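You operate a simulated robot arm through the tools that you are given. There is no shell and no other tool. Be economical: measure what you need, move in short steps, check, and stop when the job is done.

Carry out the task below with a simulated robot arm. There is one attempt and no reset: what you move stays moved.

JOB
Turn the console knob to sample A5's shade, stand it in that number's ring and switch the lamp off.
Fine: shades 1 and 2 go in the green ring, 3 and 4 in the red; it is matched in the white ring with the lamp on. Set down upright: what you pick out.

The check looks at the end state, three seconds after you hand in, the way a careful person would. Anything else that was tipped, shoved, dropped, spilled or broken makes it a failure.

ROBOT AND FRAMES
A 7-joint arm with a two-finger parallel gripper on a trunk, on a base that drives. Base frame: it is fixed to the floor where the robot stands at the start and does not move with it; the origin is under the middle of the robot, x ahead of it, y to its left, z up. Lengths are in mm, angles in rad, forces in N, time in s.
With the tool pointing down near the work surface it reaches from about 680 to 780 mm from the robot's upright axis, wherever it stands. Its first joint turns from -2.496 to 2.496 rad. Places, roughly: console knob [900, -200, 900]; green ring [800, -100, 900]; red ring [800, -200, 900]; red switch [800, -200, 900]; white ring [900, -100, 900]. Payload 3 kg.
The TCP is the grasp point between the finger pads, 30 mm short of the fingertips. In the tool frame z runs along the fingers and y along their closing line. The gripper opens to 110 mm. The fingers are 20 mm wide and 10 mm thick; the gripper's body (48 by 112 mm) begins 55 mm behind the TCP.
Orientation is that of the tool frame in the base frame, as a unit quaternion [x, y, z, w]. With the fingers straight down and closing along the base's y, the tool's x points along the base's -x, its y along +y and its z along -z.

CONTROLS
- The arm moves only by the tool move_arm. Its argument "moves" is a list of rows, each a list of 7 numbers: the shift along the tool's x, y, z in units of 25 mm (1.0 is 25 mm), then the turn, a rotation vector about the tool's x, y, z in units of 6 degrees (1.0 is 6 degrees), then the finger opening in m, from 0 to 0.11. In form: [[x, y, z, ax, ay, az, hand], ...]. A call has 1 to 10 rows; each row shifts and turns the commanded pose from where the row before left it, along the tool's axes as they then stand. A call with a number of a shift or a turn outside -1 to 1 is refused whole. Rows are played at 5 a second. More than 50 mm and 0.15 rad between two rows, or a gripper value outside its range, and nothing of the call is played. A pose out of reach is approached as far as the arm can. The call stops where the force on the tool passes 40 N (or 10 N more than at its start, if that is more) or the arm is blocked; 0.2 s more then pass. The fingers move at their own pace (about 108 mm/s each) and stop on an object; they squeeze with about 35 N. The grip force told is the motor's: it shows also when the fingers shut on nothing. Time passes only in rows, and 0.2 s behind the last, so rows that do not move let the fingers close. It gives the time, the measured TCP pose, the force on the tool (base axes), the opening and the grip force at its end, in the units of the frame above (readings bear some noise), with the torque about the TCP (base axes, N m) and any sound that the robot's microphone picked up, and new pictures: "show" is both (left out), scene, wrist or none.
- Cameras (640 x 400 px; columns grow to the right, rows downward): "scene" is now at [161.4, -22.8, 1659.6]; the picture's right is [-0.27, -0.96, -0.00], its down [-0.66, 0.18, -0.73] and it looks along [0.71, -0.20, -0.68] (base axes); focal length 262 px, centre (320, 200). "wrist" rides on the gripper at [72, 17, -103] in the tool frame; the picture's right is [-0.23, 0.97, 0.00], its down [-0.76, -0.18, -0.62] and it looks along [-0.61, -0.14, 0.78] (tool axes); focal length 222 px, centre (320, 200). There is no depth. A picture from a camera that has moved, and an enlarged one, comes with that camera's place and axes in the base frame and with its lens.
- move_column(by): slides the trunk up (or, below 0, down) by that many mm; the arm and the scene camera ride with it, the base frame stays. It gives what a move gives, with no picture.
- roll_base(legs): drives the robot by 1 to 6 legs, each [ahead, left, turn to the left] in mm, mm and rad, along the robot's own axes; the way and the turn of a leg run together, so that a leg with both is an arc; at most 1500 mm and 3.142 rad a leg. The arm and the cameras ride along, it lands a little off, and it stops where it bumps. It gives what a move gives, and a new picture of the scene camera.
- head_to(pan, tilt): turns the head with the scene camera to pan (to the left, within 1.501 rad either way) and tilt (down, from -0.506 to 1.204), counted from straight ahead of the robot. It gives what a move gives, and a new picture of the scene camera.
- close_up(camera, box): a new picture of the part [left, top, right, bottom] of that camera's present view, enlarged. No time passes.
- sign_off(): hands the job in; it is judged then, once.

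Work in short steps. Places have to be worked out from the pictures, the camera data and where the tool is seen: move nearer, look again, correct. Check each grasp and each placing, and mend what went wrong. You have 120 turns and 260 pictures in all, those below and enlarged ones among them. Open the gripper and draw the arm clear of the work before you hand the job in, unless the task says otherwise; then end with one line.

The tools are called after "Call:" as a command line: name --pt "numbers of a row" for each row, then --argument value for the rest, lists and objects as JSON in quotes. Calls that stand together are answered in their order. move_arm: Moves the arm, as the interface text tells. Its arguments: {"type":"object","properties":{"moves":{"type":"array"},"show":{"type":"string","enum":["both","scene","wrist","none"]}},"required":["moves"]} The other tools are called the same way: move_column (by) slides the trunk up or down; roll_base (legs) drives the base; head_to (pan, tilt) turns the head that bears the scene camera; close_up (camera, box) takes an enlarged picture of a part of a camera's view; sign_off () hands the job in.

At the start:

```text
t: 0.0
eef_pos: [736.1, -193.1, 1177.3]
ee_rot: [0.001, 1.0, 0.0, 0.001]
contact_force: [0.8, 0.6, 0.0]
moment: [0.03, 0.0, 0.01]
finger_gap: 110.0
finger_force: 0.1
trunk travel left (down, up): [-775.0, 115.0]
robot x, y, heading: [2.6, -0.9, 0.003]
head pan, tilt: [-0.272, 0.749]
```

scene: 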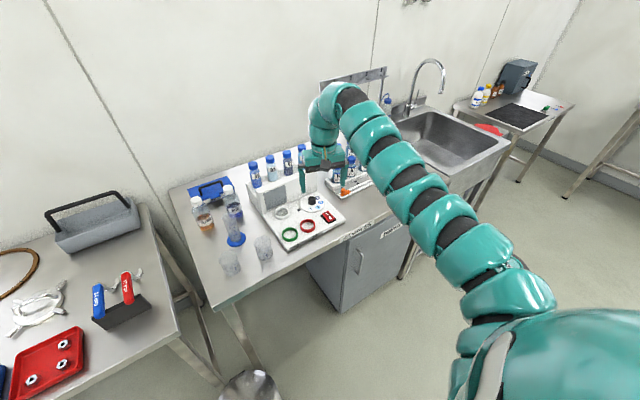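
wrist: 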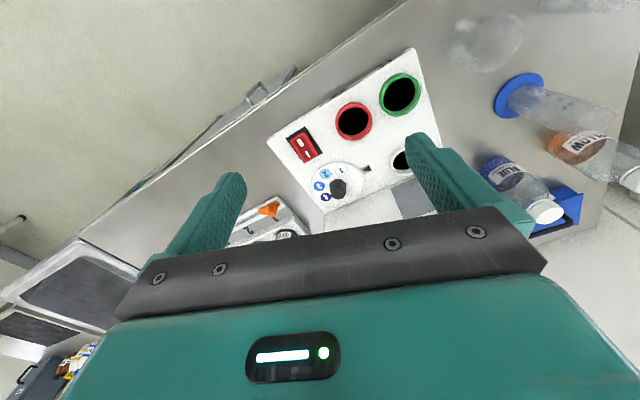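

I start by looking closely at the console and samples.

Call:
close_up --camera "scene" --box '[180, 130, 400, 268]'

Call:
close_up --camera "wrist" --box '[220, 40, 460, 250]'

```text
2.90 times, centred on (290, 199) of scene
camera zoom: at [161.4, -22.8, 1659.6], right [-0.27, -0.96, 0.0], down [-0.66, 0.18, -0.73], along [0.71, -0.2, -0.68], focal length 759 px, centre (407, 203)
```

zoom: 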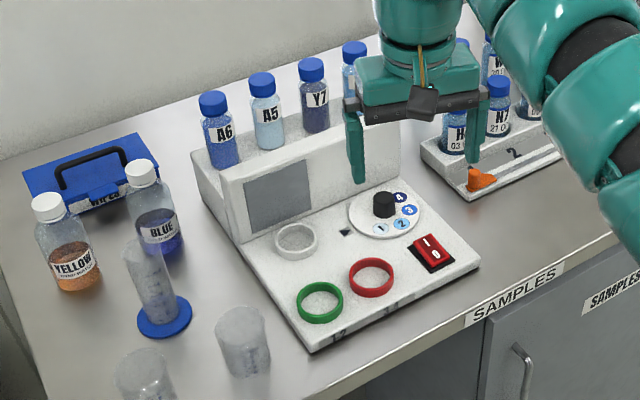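

```text
1.90 times, centred on (340, 145) of wrist
camera zoom: at [661.9, -175.6, 1281.1], right [0.23, 0.97, 0.0], down [0.76, -0.18, 0.62], along [0.61, -0.14, -0.78], focal length 423 px, centre (282, 305)
```

zoom: 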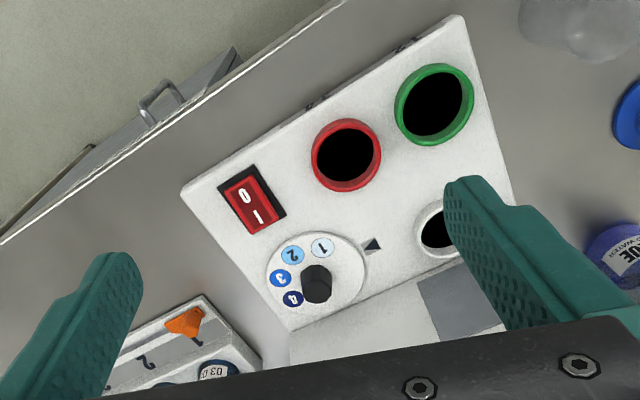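

The console and A5 (light blue) are visible. The bottles stand at about x≈1090, so I'll have to drive closer. I look down at the floor first for obstacles.

Call:
head_to --pan 0.1 --tilt 1.2

Call:
head_to --pan -0.7 --tilt 1.1

```text
t: 0.9
eef_pos: [736.8, -192.3, 1177.4]
ee_rot: [0.0, 1.0, 0.001, 0.0]
contact_force: [0.5, 0.5, -0.8]
moment: [-0.02, 0.02, 0.0]
finger_gap: 109.6
finger_force: 0.1
trunk travel left (down, up): [-775.0, 115.0]
robot x, y, heading: [1.2, 1.9, 0.0]
head pan, tilt: [0.099, 1.201]
camera scene: at [137.3, 5.0, 1627.8], right [0.1, -1.0, 0.0], down [-0.93, -0.09, -0.36], along [0.36, 0.04, -0.93], focal length 262 px, centre (320, 200)
```

scene: 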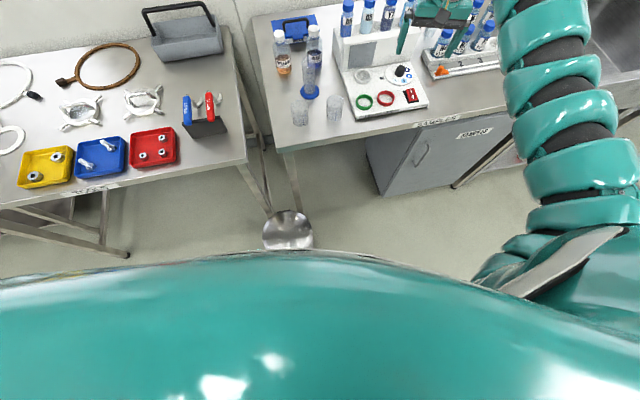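

```text
t: 2.0
eef_pos: [734.8, -192.7, 1179.1]
ee_rot: [0.0, 1.0, -0.001, 0.0]
contact_force: [-0.5, -1.0, 0.0]
moment: [-0.02, 0.04, 0.04]
finger_gap: 109.8
finger_force: 0.0
trunk travel left (down, up): [-775.0, 115.0]
robot x, y, heading: [0.6, -0.5, 0.001]
head pan, tilt: [-0.7, 1.1]
camera scene: at [129.9, -41.1, 1633.7], right [-0.64, -0.77, 0.0], down [-0.68, 0.57, -0.45], along [0.35, -0.29, -0.89], focal length 262 px, centre (320, 200)
```

scene: 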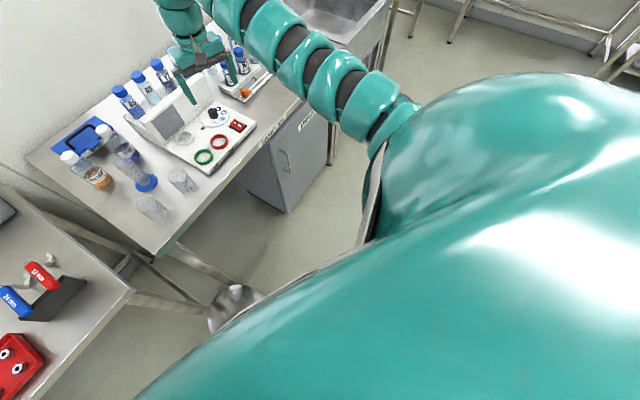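

The floor object lies at about (545, 250); I'll stay right of it. The table is turned by about 20°, so I raise the trunk, move right, ahead and turn to face it squarely.

Call:
move_column --by 100

Call:
roll_base --legs '[[0, -380, 0], [0, 0, 0.35], [120, 0, 0]]'

Call:
head_to --pan 0.0 --tilt 0.85

```text
t: 3.4
eef_pos: [735.4, -192.2, 1277.8]
ee_rot: [0.0, 1.0, 0.0, 0.0]
contact_force: [0.4, 0.2, -0.1]
moment: [0.0, 0.01, 0.0]
finger_gap: 109.9
finger_force: 0.1
trunk travel left (down, up): [-875.0, 15.0]
robot x, y, heading: [0.5, 2.4, 0.001]
head pan, tilt: [-0.7, 1.1]
```

```text
t: 7.7
eef_pos: [872.8, -273.9, 1277.1]
ee_rot: [-0.173, 0.985, 0.0, 0.0]
contact_force: [0.7, -0.3, -0.4]
moment: [0.01, 0.01, 0.01]
finger_gap: 110.2
finger_force: 0.1
trunk travel left (down, up): [-875.0, 15.0]
robot x, y, heading: [112.1, -348.6, 0.348]
head pan, tilt: [-0.7, 1.1]
camera scene: at [251.7, -339.2, 1733.6], right [-0.34, -0.94, 0.0], down [-0.84, 0.31, -0.45], along [0.43, -0.16, -0.89], focal length 262 px, centre (320, 200)
```

scene: 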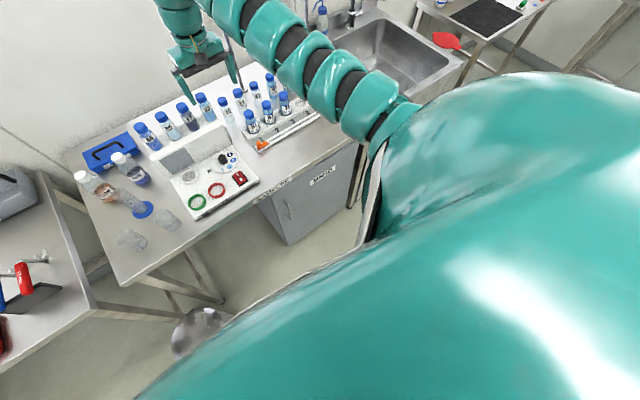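

```text
t: 8.8
eef_pos: [872.3, -274.4, 1277.7]
ee_rot: [-0.173, 0.985, 0.001, 0.001]
contact_force: [-0.1, 0.5, 1.0]
moment: [-0.01, 0.0, -0.02]
finger_gap: 109.9
finger_force: 0.1
trunk travel left (down, up): [-875.0, 15.0]
robot x, y, heading: [115.5, -347.9, 0.348]
head pan, tilt: [0.0, 0.85]
camera scene: at [265.2, -291.2, 1751.4], right [0.34, -0.94, 0.0], down [-0.71, -0.26, -0.66], along [0.62, 0.22, -0.75], focal length 262 px, centre (320, 200)
```

scene: 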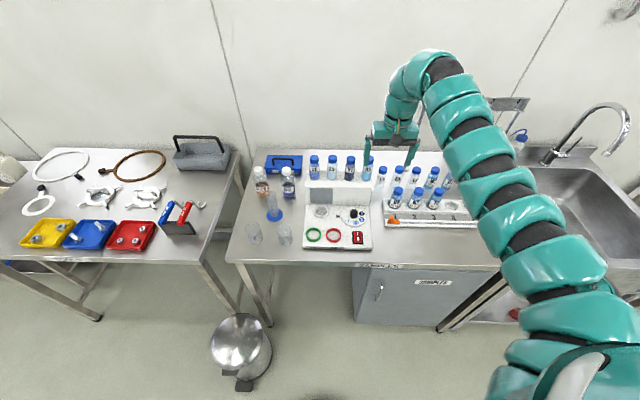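

Now the bench is squarely in view; I zoom in on the console to measure.

Call:
close_up --camera "scene" --box '[260, 145, 388, 255]'

Call:
close_up --camera "scene" --box '[365, 155, 493, 235]'

Call:
close_up --camera "wrist" --box '[0, 0, 640, 400]'

```text
3.64 times, centred on (324, 200) of scene
camera zoom: at [265.2, -291.2, 1751.4], right [0.34, -0.94, 0.0], down [-0.71, -0.26, -0.66], along [0.62, 0.22, -0.75], focal length 952 px, centre (306, 200)
```

zoom: 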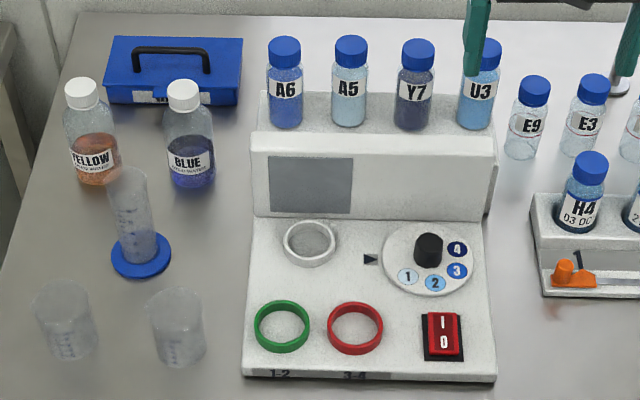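

```text
5.00 times, centred on (429, 195) of scene
camera zoom: at [265.2, -291.2, 1751.4], right [0.34, -0.94, 0.0], down [-0.71, -0.26, -0.66], along [0.62, 0.22, -0.75], focal length 1309 px, centre (-225, 225)
```

zoom: 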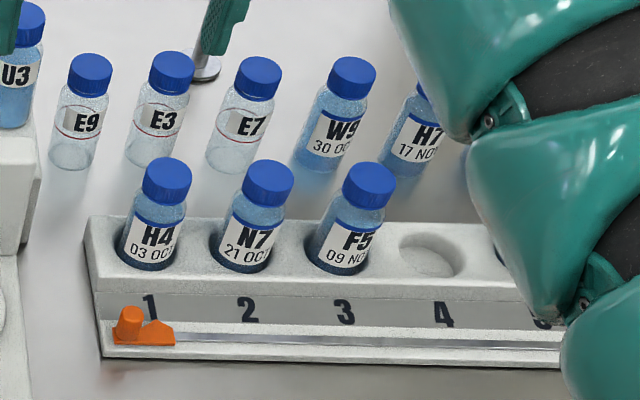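

```text
1.00 times, centred on (320, 200) of wrist (not enlarged: the box is as wide or as high as the picture)
camera zoom: at [797.0, -283.3, 1381.0], right [-0.12, 0.99, 0.0], down [0.78, 0.09, 0.62], along [0.62, 0.07, -0.78], focal length 222 px, centre (320, 200)
```

zoom: 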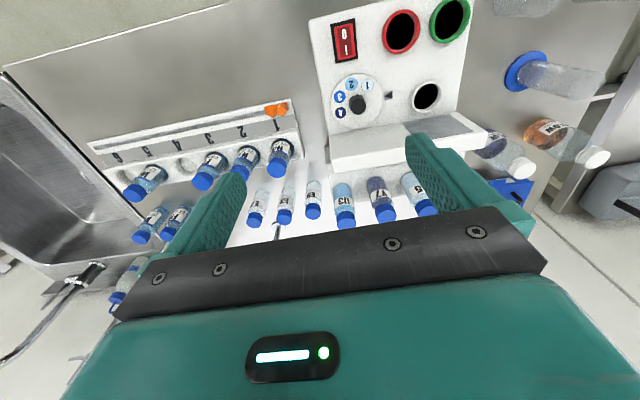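

A5 is estimated in the robot's frame at about 975 ahead, 49 right, with the cap top near z 1070. I shift the hand 140 mm left and then drive 210 mm ahead, checking the view.

Call:
move_arm --pt "0 1 0 0 0 0 0.11" --pt "0 1 0 0 0 0 0.11" --pt "0 1 0 0 0 0 0.11" --pt "0 1 0 0 0 0 0.11" --pt "0 1 0 0 0 0 0.11" --pt "0 0.6 0 0 0 0 0.11" --show "none"

Call:
roll_base --legs '[[210, 0, 0]]'

Call:
close_up --camera "wrist" --box '[0, 0, 640, 400]'

```text
t: 10.2
eef_pos: [824.8, -144.0, 1277.0]
ee_rot: [-0.173, 0.985, 0.0, 0.0]
contact_force: [-0.1, 0.2, -0.7]
moment: [0.0, 0.01, -0.01]
finger_gap: 110.0
finger_force: 0.0
trunk travel left (down, up): [-875.0, 15.0]
robot x, y, heading: [114.7, -346.5, 0.342]
head pan, tilt: [0.0, 0.85]
```

```text
t: 11.8
eef_pos: [1017.8, -66.5, 1275.5]
ee_rot: [-0.177, 0.984, 0.0, -0.001]
contact_force: [0.1, -0.5, -0.3]
moment: [0.01, -0.01, 0.0]
finger_gap: 110.0
finger_force: 0.1
trunk travel left (down, up): [-875.0, 15.0]
robot x, y, heading: [309.3, -273.2, 0.352]
head pan, tilt: [0.0, 0.85]
camera scene: at [460.2, -218.2, 1751.3], right [0.35, -0.94, 0.0], down [-0.7, -0.26, -0.66], along [0.62, 0.23, -0.75], focal length 262 px, centre (320, 200)
```

scene: 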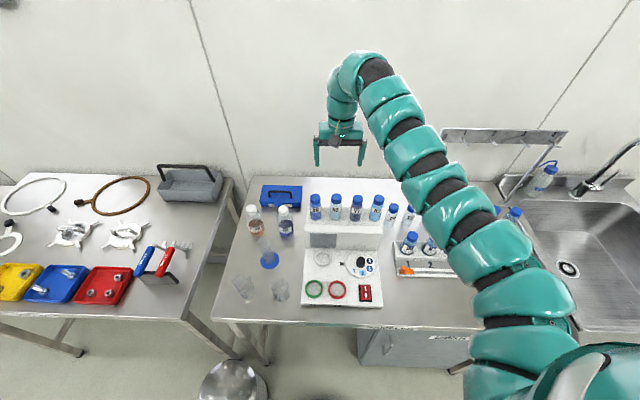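

```text
1.00 times, centred on (320, 200) of wrist (not enlarged: the box is as wide or as high as the picture)
camera zoom: at [942.7, -76.4, 1379.9], right [-0.12, 0.99, 0.0], down [0.78, 0.1, 0.62], along [0.62, 0.08, -0.78], focal length 222 px, centre (320, 200)
```

zoom: 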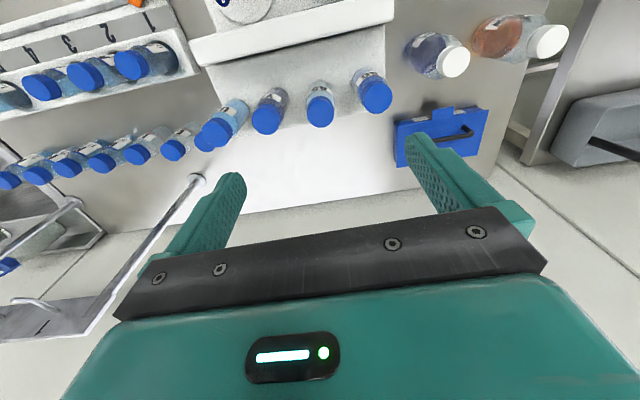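

The two views triangulate A5's cap to about (1027, -65, 1104). I enlarge both views for a refined fix.

Call:
close_up --camera "scene" --box '[290, 130, 400, 310]'

Call:
close_up --camera "wrist" --box '[190, 50, 420, 194]'

```text
2.22 times, centred on (345, 220) of scene
camera zoom: at [460.2, -218.2, 1751.3], right [0.35, -0.94, 0.0], down [-0.7, -0.26, -0.66], along [0.62, 0.23, -0.75], focal length 582 px, centre (264, 156)
```

zoom: 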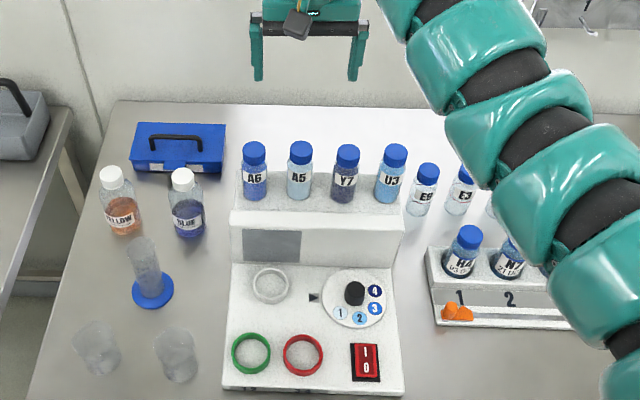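

```text
2.78 times, centred on (305, 122) of wrist
camera zoom: at [942.7, -76.4, 1379.9], right [-0.12, 0.99, 0.0], down [0.78, 0.1, 0.62], along [0.62, 0.08, -0.78], focal length 617 px, centre (362, 417)
```

zoom: 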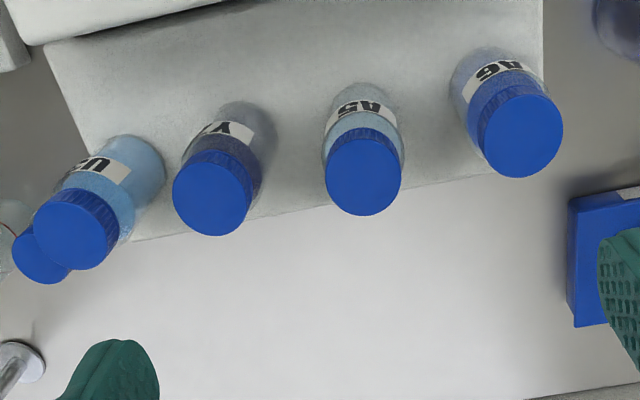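

Cap at about (1027, -66, 1109). I centre above it with the fingers at 70 mm and go down 100 mm, staying above the caps.

Call:
move_arm --pt "-0.35 -0.08 0 0 0 0 0.07" --pt "0 0 1 0 0 0 0.07" --pt "0 0 1 0 0 0 0.07" --pt "0 0 1 0 0 0 0.07" --pt "0 0 1 0 0 0 0.07"

```text
t: 13.0
eef_pos: [1025.4, -65.0, 1175.0]
ee_rot: [-0.176, 0.984, 0.0, -0.002]
contact_force: [0.2, 0.0, -0.4]
moment: [0.02, 0.0, -0.01]
finger_gap: 69.9
finger_force: 0.1
trunk travel left (down, up): [-875.0, 15.0]
robot x, y, heading: [307.1, -271.8, 0.354]
head pan, tilt: [0.0, 0.85]
camera scene: at [459.3, -218.5, 1751.4], right [0.35, -0.94, 0.0], down [-0.7, -0.26, -0.66], along [0.62, 0.23, -0.75], focal length 262 px, centre (320, 200)
camera wrist: at [950.2, -75.1, 1279.1], right [-0.12, 0.99, 0.0], down [0.78, 0.1, 0.62], along [0.62, 0.08, -0.78], focal length 222 px, centre (320, 200)
```

scene: 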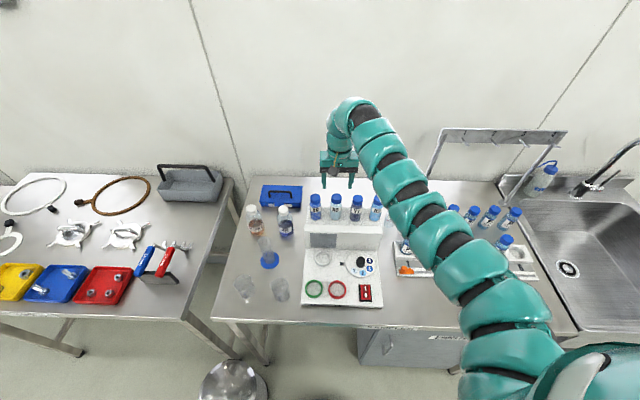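
wrist: 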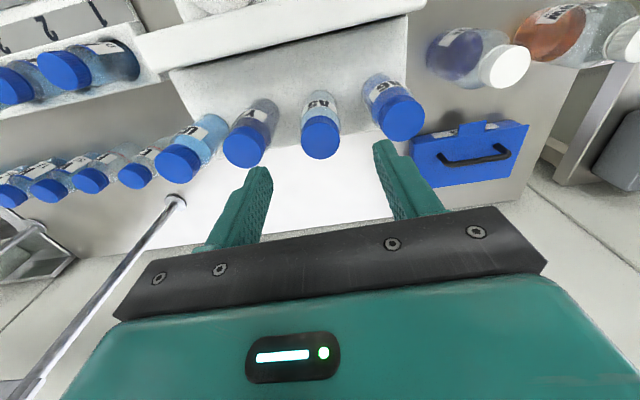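

The view confirms the alignment (cap at ≈(1025, -65)). I go down 92 mm and close.

Call:
move_arm --pt "0 0 1 0 0 0 0.07" --pt "0 0 1 0 0 0 0.07" --pt "0 0 1 0 0 0 0.07" --pt "0 0 0.65 0 0 0 0.07"

```text
t: 14.0
eef_pos: [1024.5, -64.8, 1085.8]
ee_rot: [-0.177, 0.984, 0.0, 0.001]
contact_force: [0.9, -1.1, 0.3]
moment: [-0.01, -0.02, -0.02]
finger_gap: 70.2
finger_force: 0.1
trunk travel left (down, up): [-875.0, 15.0]
robot x, y, heading: [309.0, -275.4, 0.352]
head pan, tilt: [0.0, 0.85]
camera scene: at [459.2, -218.8, 1751.5], right [0.35, -0.94, 0.0], down [-0.7, -0.26, -0.66], along [0.62, 0.23, -0.75], focal length 262 px, centre (320, 200)
camera wrist: at [950.0, -75.6, 1189.1], right [-0.12, 0.99, 0.0], down [0.78, 0.1, 0.62], along [0.62, 0.08, -0.78], focal length 222 px, centre (320, 200)
```

scene: 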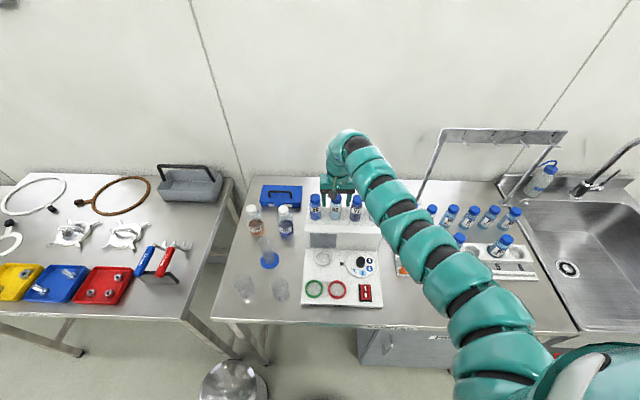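
wrist: 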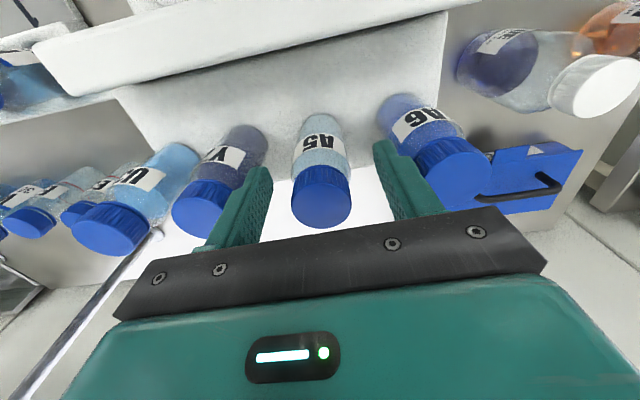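

The cap sits between the pads, so I close and let the fingers settle.

Call:
move_arm --pt "0 0 0 0 0 0 0.0" --pt "0 0 0 0 0 0 0.0" --pt "0 0 0 0 0 0 0.0" --pt "0 0 0 0 0 0 0.0" --show "wrist"

```text
t: 15.0
eef_pos: [1025.6, -65.5, 1085.3]
ee_rot: [-0.176, 0.984, 0.0, 0.0]
contact_force: [1.5, -0.5, 2.2]
moment: [0.11, -0.1, 0.02]
finger_gap: 40.3
finger_force: 34.7
trunk travel left (down, up): [-875.0, 15.0]
robot x, y, heading: [310.4, -271.9, 0.353]
head pan, tilt: [0.0, 0.85]
camera wrist: at [949.9, -75.6, 1189.1], right [-0.12, 0.99, 0.0], down [0.78, 0.1, 0.62], along [0.62, 0.08, -0.78], focal length 222 px, centre (320, 200)
```

wrist: 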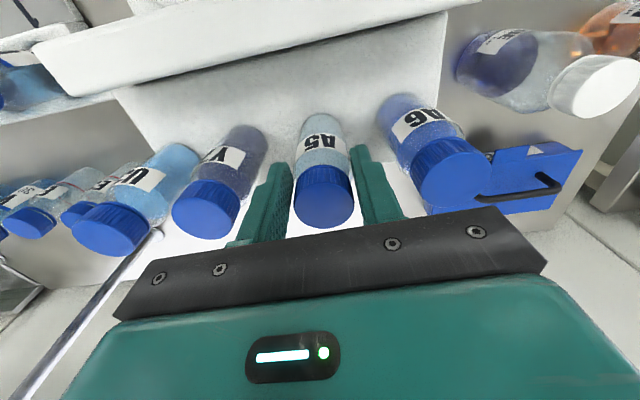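

Gripped at 40 mm with 35 N. I lift straight up.

Call:
move_arm --pt "0 0 -0.5 0 0 0 0.0" --pt "0 0 -1 0 0 0 0.0" --pt "0 0 -1 0 0 0 0.0" --pt "0 0 -1 0 0 0 0.0" --pt "0 0 -1 0 0 0 0.0" --pt "0 0 -1 0 0 0 0.0"

```text
t: 16.4
eef_pos: [1025.2, -67.3, 1225.1]
ee_rot: [-0.176, 0.984, -0.001, -0.001]
contact_force: [0.3, -0.2, -1.8]
moment: [0.0, 0.01, 0.02]
finger_gap: 40.5
finger_force: 34.7
trunk travel left (down, up): [-875.0, 15.0]
robot x, y, heading: [308.4, -272.8, 0.359]
head pan, tilt: [0.0, 0.85]
camera scene: at [458.9, -218.8, 1751.5], right [0.35, -0.94, 0.0], down [-0.7, -0.26, -0.66], along [0.62, 0.23, -0.75], focal length 262 px, centre (320, 200)
camera wrist: at [949.9, -77.3, 1327.5], right [-0.12, 0.99, 0.0], down [0.78, 0.1, 0.62], along [0.62, 0.08, -0.78], focal length 222 px, centre (320, 200)
```

scene: 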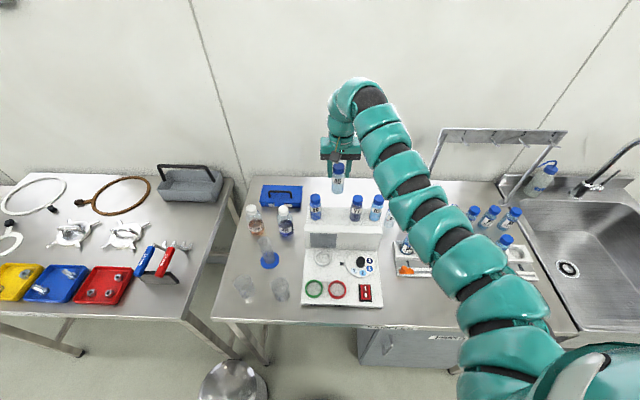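
wrist: 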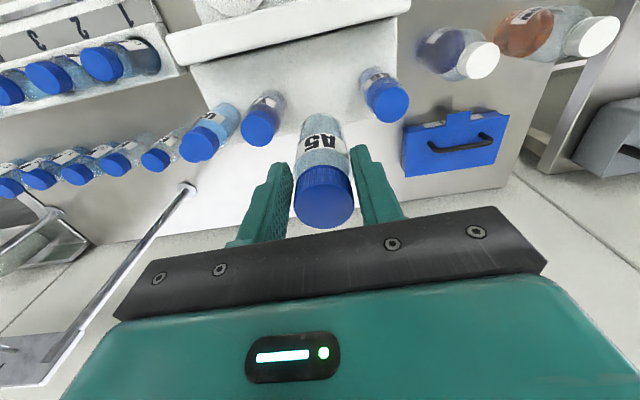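

A5 is held and clear. The white ring triangulates to about (899, -67, 905); I back up 115 mm and shift the hand left, then check.

Call:
roll_base --legs '[[-115, 0, 0]]'

Call:
close_up --camera "scene" --box '[270, 120, 400, 270]'

```text
t: 17.6
eef_pos: [915.9, -108.5, 1224.2]
ee_rot: [-0.177, 0.984, 0.0, -0.001]
contact_force: [0.1, 0.0, -0.9]
moment: [0.0, 0.0, 0.01]
finger_gap: 40.6
finger_force: 34.9
trunk travel left (down, up): [-875.0, 15.0]
robot x, y, heading: [202.4, -310.0, 0.356]
head pan, tilt: [0.0, 0.85]
camera scene: at [350.1, -259.0, 1751.5], right [0.35, -0.94, 0.0], down [-0.7, -0.26, -0.66], along [0.62, 0.23, -0.75], focal length 262 px, centre (320, 200)
```

scene: 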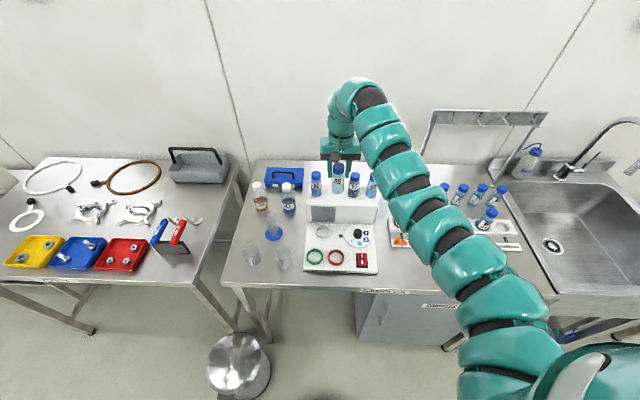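

```text
2.67 times, centred on (335, 195) of scene
camera zoom: at [350.1, -259.0, 1751.5], right [0.35, -0.94, 0.0], down [-0.7, -0.26, -0.66], along [0.62, 0.23, -0.75], focal length 698 px, centre (280, 213)
```

zoom: 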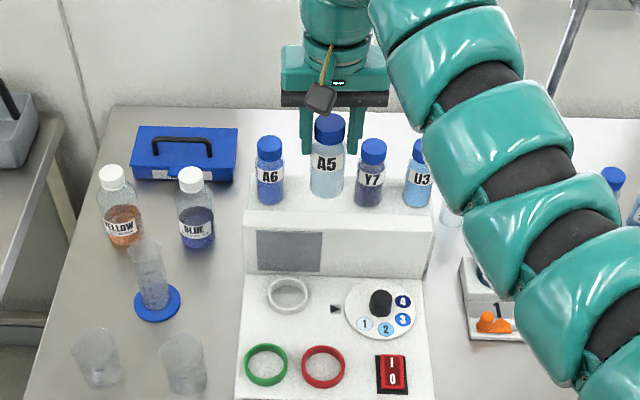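

The ring is 44 mm to the left of the hand. I shift and go down to about 1075 to look.

Call:
move_arm --pt "0 0.9 0 0 0 0 0.0" --pt "0 0.86 0 0 0 0 0.0" --pt "0 0 1 0 0 0 0.0" --pt "0 0 1 0 0 0 0.0" --pt "0 0 1 0 0 0 0.0" --pt "0 0 1 0 0 0 0.0" --pt "0 0 1 0 0 0 0.0" --pt "0 0 1 0 0 0 0.0"

Call:
close_up --camera "scene" --box '[290, 150, 390, 290]'

```text
t: 19.5
eef_pos: [896.6, -64.9, 1083.4]
ee_rot: [-0.178, 0.984, 0.0, 0.003]
contact_force: [-13.2, -7.9, 28.3]
moment: [-0.58, -0.24, -0.31]
finger_gap: 40.9
finger_force: 34.9
trunk travel left (down, up): [-875.0, 15.0]
robot x, y, heading: [202.0, -313.4, 0.364]
head pan, tilt: [0.0, 0.85]
stopped in row 8: the force on the tool passed its limit at 82 N (the readings are from after the stop); the commanded pose is now the measured one
camera scene: at [343.9, -262.0, 1752.1], right [0.35, -0.94, 0.0], down [-0.7, -0.26, -0.66], along [0.62, 0.23, -0.75], focal length 262 px, centre (320, 200)
camera wrist: at [820.3, -75.0, 1186.8], right [-0.13, 0.99, 0.0], down [0.77, 0.1, 0.63], along [0.62, 0.08, -0.78], focal length 222 px, centre (320, 200)
```

scene: 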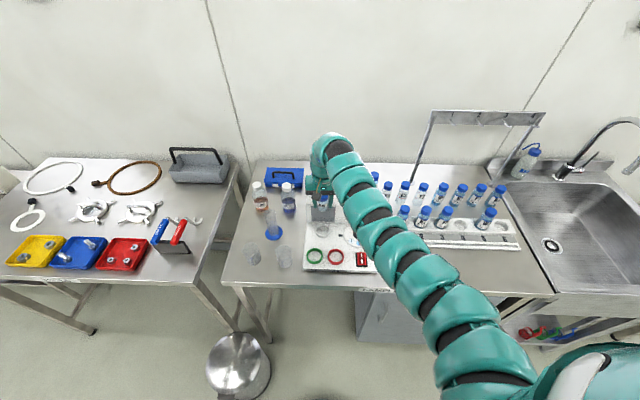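
wrist: 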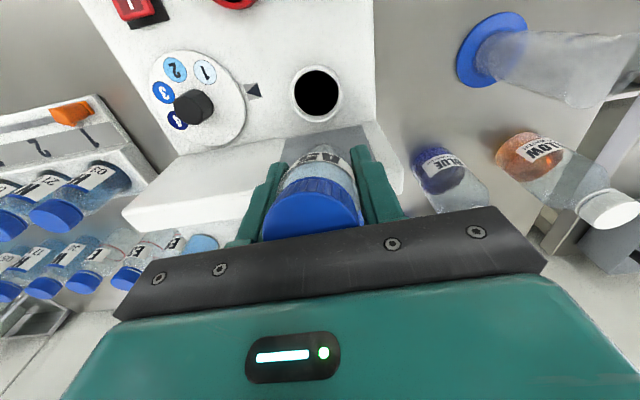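

```text
2.86 times, centred on (340, 220) of scene
camera zoom: at [343.9, -262.0, 1752.1], right [0.35, -0.94, 0.0], down [-0.7, -0.26, -0.66], along [0.62, 0.23, -0.75], focal length 748 px, centre (263, 143)
```

zoom: 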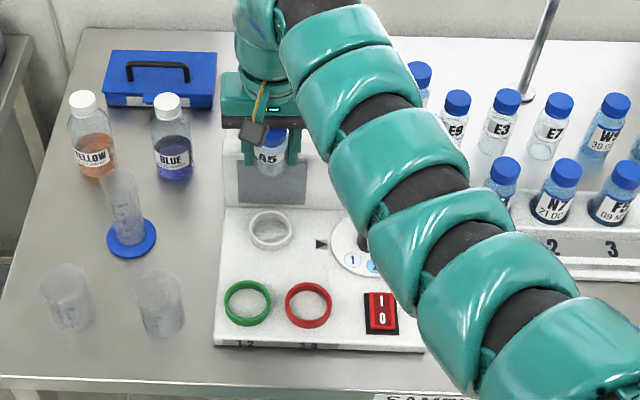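

The bottle's base caught the edge of the viewer block; I was about 12 mm too far forward. I lift at once and inspect.

Call:
move_arm --pt "0 0 -1 0 0 0 0.0" --pt "0 0 -1 0 0 0 0.0" --pt "0 0 -1 0 0 0 0.0" --pt "0 0 -1 0 0 0 0.0"

Call:
close_up --camera "scene" --box '[270, 120, 400, 270]'

Call:
close_up --camera "wrist" --box '[200, 60, 440, 260]'

```text
t: 20.5
eef_pos: [897.8, -63.7, 1180.6]
ee_rot: [-0.178, 0.984, -0.002, 0.0]
contact_force: [0.0, 0.3, -1.6]
moment: [-0.01, -0.03, 0.0]
finger_gap: 40.9
finger_force: 35.1
trunk travel left (down, up): [-875.0, 15.0]
robot x, y, heading: [199.3, -313.9, 0.36]
head pan, tilt: [0.0, 0.85]
camera scene: at [349.8, -259.1, 1751.5], right [0.35, -0.94, 0.0], down [-0.7, -0.26, -0.66], along [0.62, 0.23, -0.75], focal length 262 px, centre (320, 200)
camera wrist: at [823.0, -72.9, 1283.7], right [-0.13, 0.99, 0.0], down [0.78, 0.1, 0.62], along [0.62, 0.08, -0.78], focal length 222 px, centre (320, 200)
```

scene: 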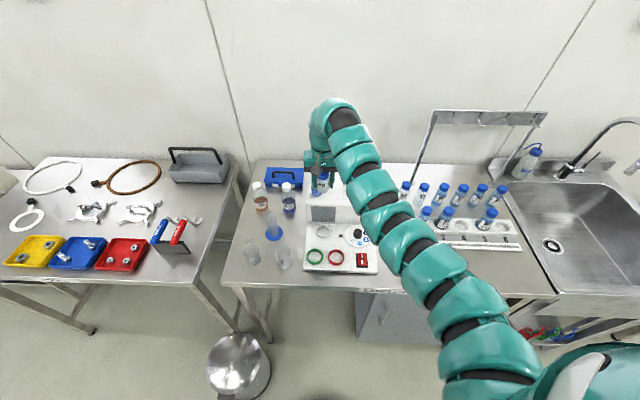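
wrist: 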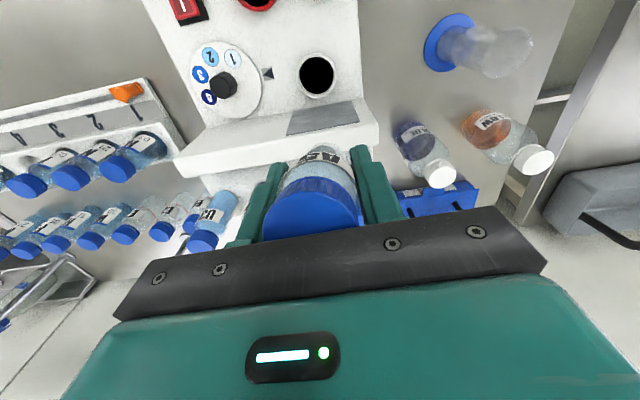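

```text
2.67 times, centred on (335, 195) of scene
camera zoom: at [349.8, -259.1, 1751.5], right [0.35, -0.94, 0.0], down [-0.7, -0.26, -0.66], along [0.62, 0.23, -0.75], focal length 698 px, centre (280, 213)
```

zoom: 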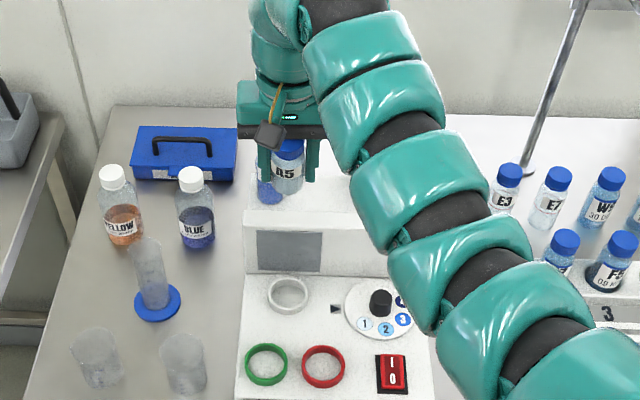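

```text
2.00 times, centred on (320, 160) of wrist
camera zoom: at [823.0, -72.9, 1283.7], right [-0.13, 0.99, 0.0], down [0.78, 0.1, 0.62], along [0.62, 0.08, -0.78], focal length 444 px, centre (320, 280)
```

zoom: 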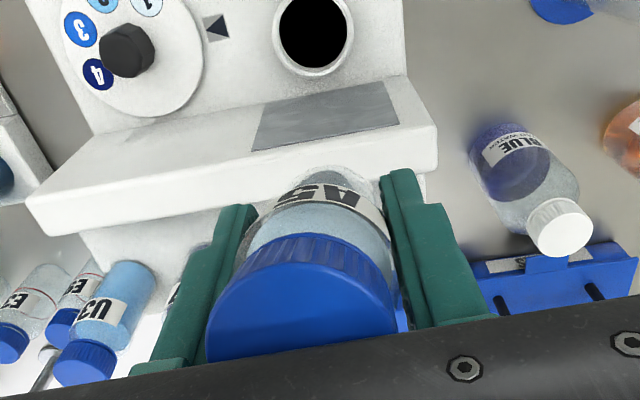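

The console has not moved; the bottle slid up in the grip. I look at it in detail for tilt.

Call:
close_up --camera "scene" --box '[300, 155, 350, 205]'

```text
8.00 times, centred on (325, 180) of scene
camera zoom: at [349.8, -259.1, 1751.5], right [0.35, -0.94, 0.0], down [-0.7, -0.26, -0.66], along [0.62, 0.23, -0.75], focal length 2095 px, centre (280, 360)
```

zoom: 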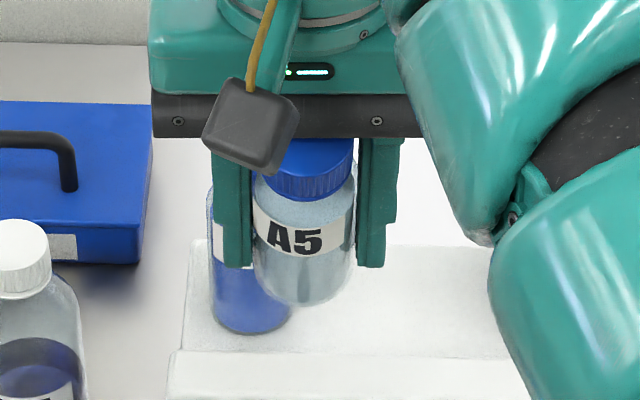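

Comparing predicted and seen positions, the bottle pitched about 10–15° in the grip (base forward). I yaw the hand 60° so that the scene camera sees the tilt in profile.

Call:
move_arm --pt "0 0 0 0 0 1 0" --pt "0 0 0 0 0 1 0" --pt "0 0 0 0 0 1 0" --pt "0 0 0 0 0 1 0" --pt "0 0 0 0 0 1 0" --pt "0 0 0 0 0 1 0" --pt "0 0 0 0 0 1 0" --pt "0 0 0 0 0 1 0" --pt "0 0 0 0 0 1 0" --pt "0 0 0 0 0 1 0" --show "none"

Call:
close_up --camera "scene" --box '[295, 145, 355, 205]'

Call:
close_up --camera "wrist" --box '[0, 0, 640, 400]'

```text
t: 22.7
eef_pos: [899.8, -63.2, 1178.9]
ee_rot: [0.338, 0.941, 0.0, -0.001]
contact_force: [-0.3, 0.6, -0.1]
moment: [0.01, 0.0, 0.01]
finger_gap: 0.0
finger_force: 35.2
trunk travel left (down, up): [-875.0, 15.0]
robot x, y, heading: [198.5, -315.9, 0.359]
head pan, tilt: [0.0, 0.85]
```

```text
6.67 times, centred on (325, 175) of scene
camera zoom: at [350.7, -258.6, 1751.4], right [0.35, -0.94, 0.0], down [-0.7, -0.26, -0.66], along [0.62, 0.23, -0.75], focal length 1746 px, centre (287, 367)
```

zoom: 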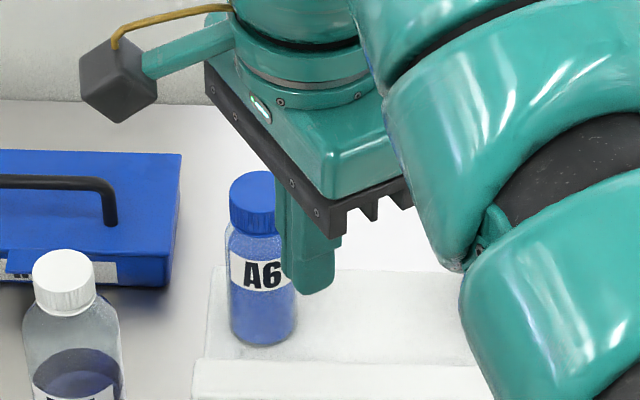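

```text
1.00 times, centred on (320, 200) of wrist (not enlarged: the box is as wide or as high as the picture)
camera zoom: at [853.4, -4.2, 1282.6], right [0.8, 0.61, 0.0], down [0.47, -0.62, 0.62], along [0.38, -0.5, -0.78], focal length 222 px, centre (320, 200)
```

zoom: 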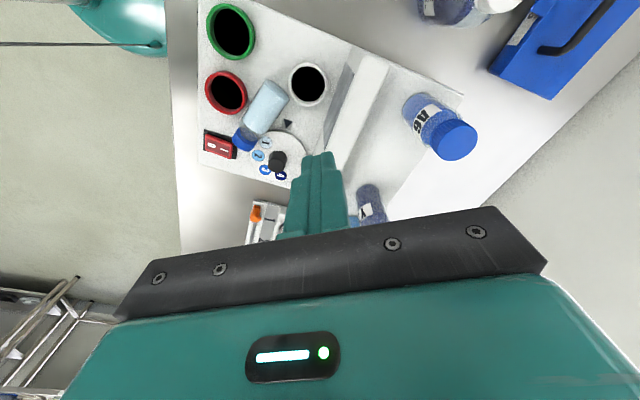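

The bottle slipped out and lies on the console. I look at how it lies before recovering it.

Call:
close_up --camera "scene" --box '[290, 200, 390, 280]'

Call:
close_up --camera "wrist" --box '[190, 0, 390, 200]'

```text
5.00 times, centred on (340, 240) of scene
camera zoom: at [350.7, -258.6, 1751.4], right [0.35, -0.94, 0.0], down [-0.7, -0.26, -0.66], along [0.62, 0.23, -0.75], focal length 1309 px, centre (220, 0)
```

zoom: 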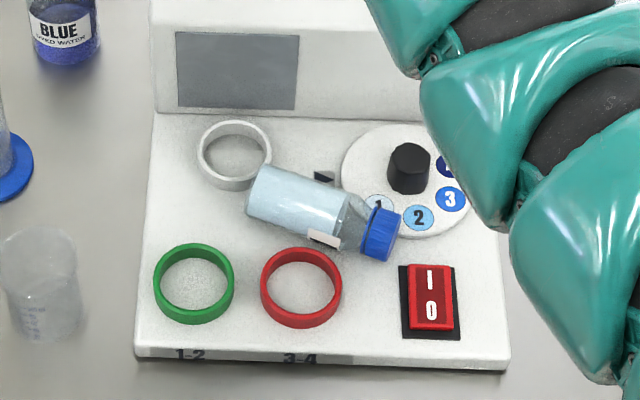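

```text
2.00 times, centred on (290, 100) of wrist
camera zoom: at [853.4, -4.2, 1282.6], right [0.8, 0.61, 0.0], down [0.47, -0.62, 0.62], along [0.38, -0.5, -0.78], focal length 444 px, centre (380, 400)
```

zoom: 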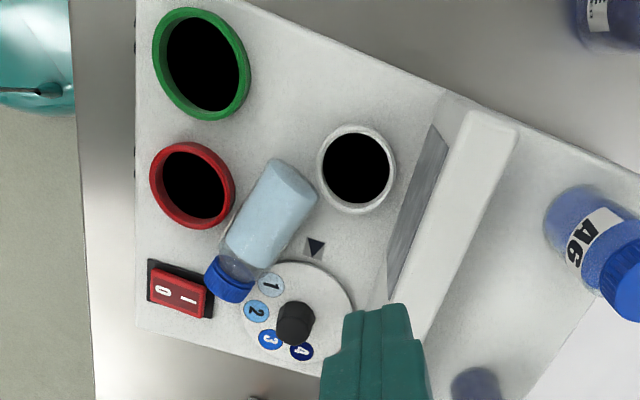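

A5 is intact, lying along base −y: base end at ≈(851, -102), cap end at ≈(849, -201), axis z≈948 (the console top is higher than I had assumed: ring rim ≈940). Plan: grasp it with the hand tilted 30°, then rotate it 90° upright. First I raise, back up 50 mm, open and yaw back.

Call:
move_arm --pt "0 0 -1 0 0 -1 0.06" --pt "0 0 -1 0 0 -1 0.06" --pt "0 0 0 0 0 -1 0.06" --pt "0 0 0 0 0 -1 0.06" --pt "0 0 0 0 0 -1 0.06" --pt "0 0 0 0 0 -1 0.06" --pt "0 0 0 0 0 -1 0.06" --pt "0 0 0 0 0 -1 0.06" --pt "0 0 0 0 0 -1 0.06" --pt "0 0 0 0 0 -1 0.06" --show "none"

Call:
roll_base --legs '[[-50, 0, 0]]'

Call:
move_arm --pt "0 0 0 0 0 -1 0.06" --pt "0 0 0 0 0 -1 0.06" --pt "0 0 0 0 0 -1 0.06" --pt "0 0 0 0 0 -1 0.06" --pt "0 0 0 0 0 -1 0.06" --pt "0 0 0 0 0 -1 0.06" --pt "0 0 0 0 0 -1 0.06" --pt "0 0 0 0 0 -1 0.06" --pt "0 0 0 0 0 -1 0.06" --pt "0 0 0 0 0 -1 0.06" --show "wrist"

```text
t: 24.9
eef_pos: [900.3, -64.0, 1228.8]
ee_rot: [-0.18, 0.984, -0.001, 0.0]
contact_force: [0.4, -0.1, 0.0]
moment: [-0.03, -0.02, -0.01]
finger_gap: 60.0
finger_force: 0.1
trunk travel left (down, up): [-875.0, 15.0]
robot x, y, heading: [202.2, -318.0, 0.359]
head pan, tilt: [0.0, 0.85]
```

```text
t: 25.8
eef_pos: [851.8, -82.3, 1230.5]
ee_rot: [-0.178, 0.984, 0.001, 0.002]
contact_force: [0.5, -0.3, 1.5]
moment: [0.04, -0.02, 0.04]
finger_gap: 60.2
finger_force: 0.0
trunk travel left (down, up): [-875.0, 15.0]
robot x, y, heading: [157.4, -331.7, 0.358]
head pan, tilt: [0.0, 0.85]
camera scene: at [301.9, -277.0, 1751.7], right [0.35, -0.94, 0.0], down [-0.7, -0.26, -0.66], along [0.62, 0.23, -0.75], focal length 262 px, centre (320, 200)
```

scene: 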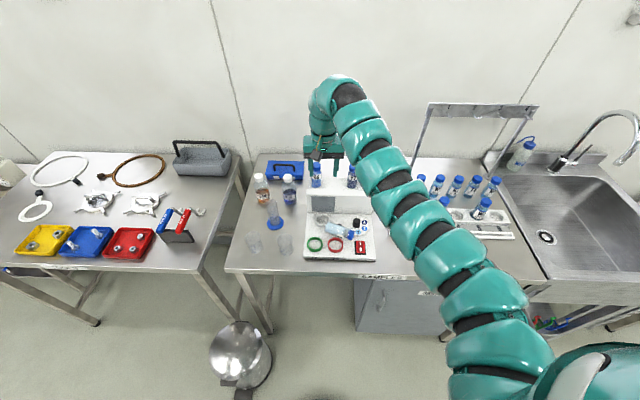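

```text
t: 28.0
eef_pos: [854.9, -80.3, 1228.4]
ee_rot: [-0.646, 0.763, 0.001, 0.0]
contact_force: [-0.2, -0.3, -0.3]
moment: [0.03, -0.02, 0.03]
finger_gap: 59.8
finger_force: 0.1
trunk travel left (down, up): [-875.0, 15.0]
robot x, y, heading: [152.3, -329.8, 0.358]
head pan, tilt: [0.0, 0.85]
camera wrist: at [824.3, -149.6, 1332.0], right [-0.92, 0.38, 0.0], down [0.3, 0.72, 0.62], along [0.24, 0.58, -0.78], focal length 222 px, centre (320, 200)
```

wrist: 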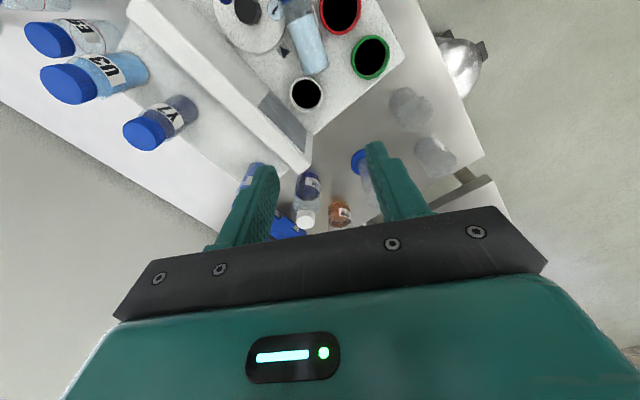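

I move toward −y so the wrist camera sees the bottle for a precise fix.

Call:
move_arm --pt "1 0 0 0 0 0 0.06" --pt "1 0 0 0 0 0 0.06" --pt "1 0 0 0 0 0 0.06" --pt "1 0 0 0 0 0 0.06" --show "wrist"

Call:
close_up --camera "wrist" --box '[200, 0, 440, 200]'

Call:
close_up --camera "scene" --box '[290, 200, 390, 280]'

```text
t: 29.0
eef_pos: [842.2, -154.5, 1228.6]
ee_rot: [-0.646, 0.763, -0.001, 0.0]
contact_force: [-0.4, 0.8, 0.2]
moment: [-0.02, 0.01, -0.02]
finger_gap: 59.9
finger_force: 0.1
out of reach, approached as far as the arm can: row 4
trunk travel left (down, up): [-875.0, 15.0]
robot x, y, heading: [153.0, -333.2, 0.352]
head pan, tilt: [0.0, 0.85]
camera wrist: at [811.8, -222.7, 1332.1], right [-0.92, 0.38, 0.0], down [0.3, 0.72, 0.62], along [0.24, 0.57, -0.78], focal length 222 px, centre (320, 200)
```

wrist: 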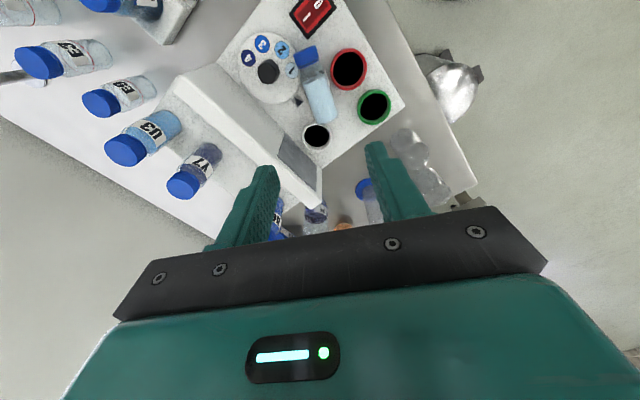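

```text
2.00 times, centred on (320, 100) of wrist
camera zoom: at [811.8, -222.7, 1332.1], right [-0.92, 0.38, 0.0], down [0.3, 0.72, 0.62], along [0.24, 0.57, -0.78], focal length 444 px, centre (320, 400)
```

zoom: 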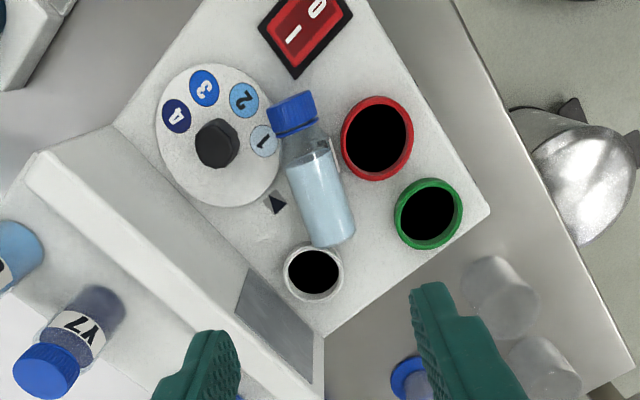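

```text
5.00 times, centred on (340, 240) of scene
camera zoom: at [304.7, -274.5, 1751.4], right [0.35, -0.94, 0.0], down [-0.7, -0.26, -0.66], along [0.62, 0.23, -0.75], focal length 1309 px, centre (220, 0)
```

zoom: 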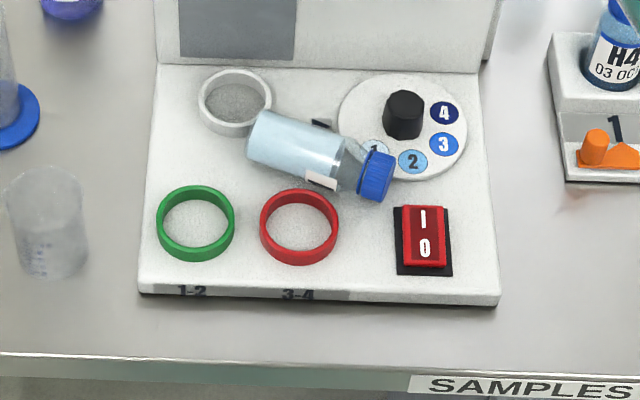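

Bottle axis refined: base end (850, -103), cap end (847, -203), z≈948. I align the yaw, return toward y=-140 and start tilting the hand by 30°.

Call:
move_arm --pt "-0.8 0 0 0 0 -0.6 0.06" --pt "0 0 0 0 0 -0.6 0.06" --pt "0 0 0 0 -1 0 0.06" --pt "0 0 0 0 -1 0 0.06" --pt "0 0 0 0 -1 0 0.06" --pt "0 0 0 0 -1 0 0.06" --pt "0 0 0 0 -1 0 0.06" --show "both"

```text
t: 30.6
eef_pos: [854.6, -131.6, 1229.7]
ee_rot: [-0.668, 0.697, 0.18, 0.188]
contact_force: [0.3, 0.1, -0.3]
moment: [0.04, 0.0, 0.02]
finger_gap: 60.0
finger_force: 0.0
out of reach, approached as far as the arm can: row 5
trunk travel left (down, up): [-875.0, 15.0]
robot x, y, heading: [155.4, -330.3, 0.362]
head pan, tilt: [0.0, 0.85]
camera scene: at [304.8, -276.7, 1751.5], right [0.35, -0.94, 0.0], down [-0.7, -0.26, -0.66], along [0.62, 0.23, -0.75], focal length 262 px, centre (320, 200)
camera wrist: at [831.5, -245.1, 1284.0], right [-0.97, 0.24, 0.11], down [0.19, 0.34, 0.92], along [0.18, 0.91, -0.37], focal length 222 px, centre (320, 200)
```

scene: 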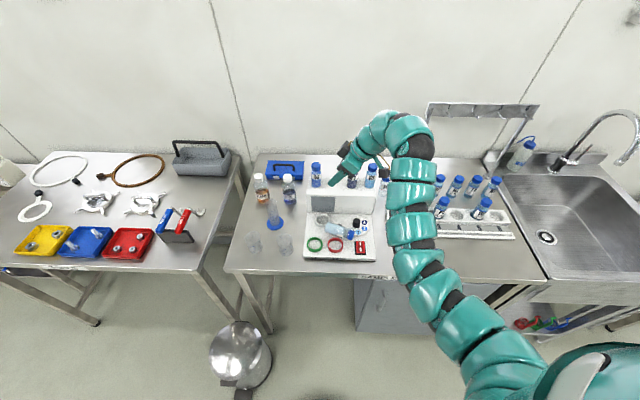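
wrist: 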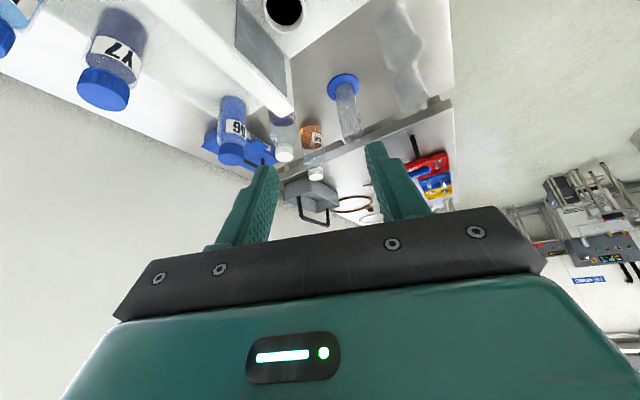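

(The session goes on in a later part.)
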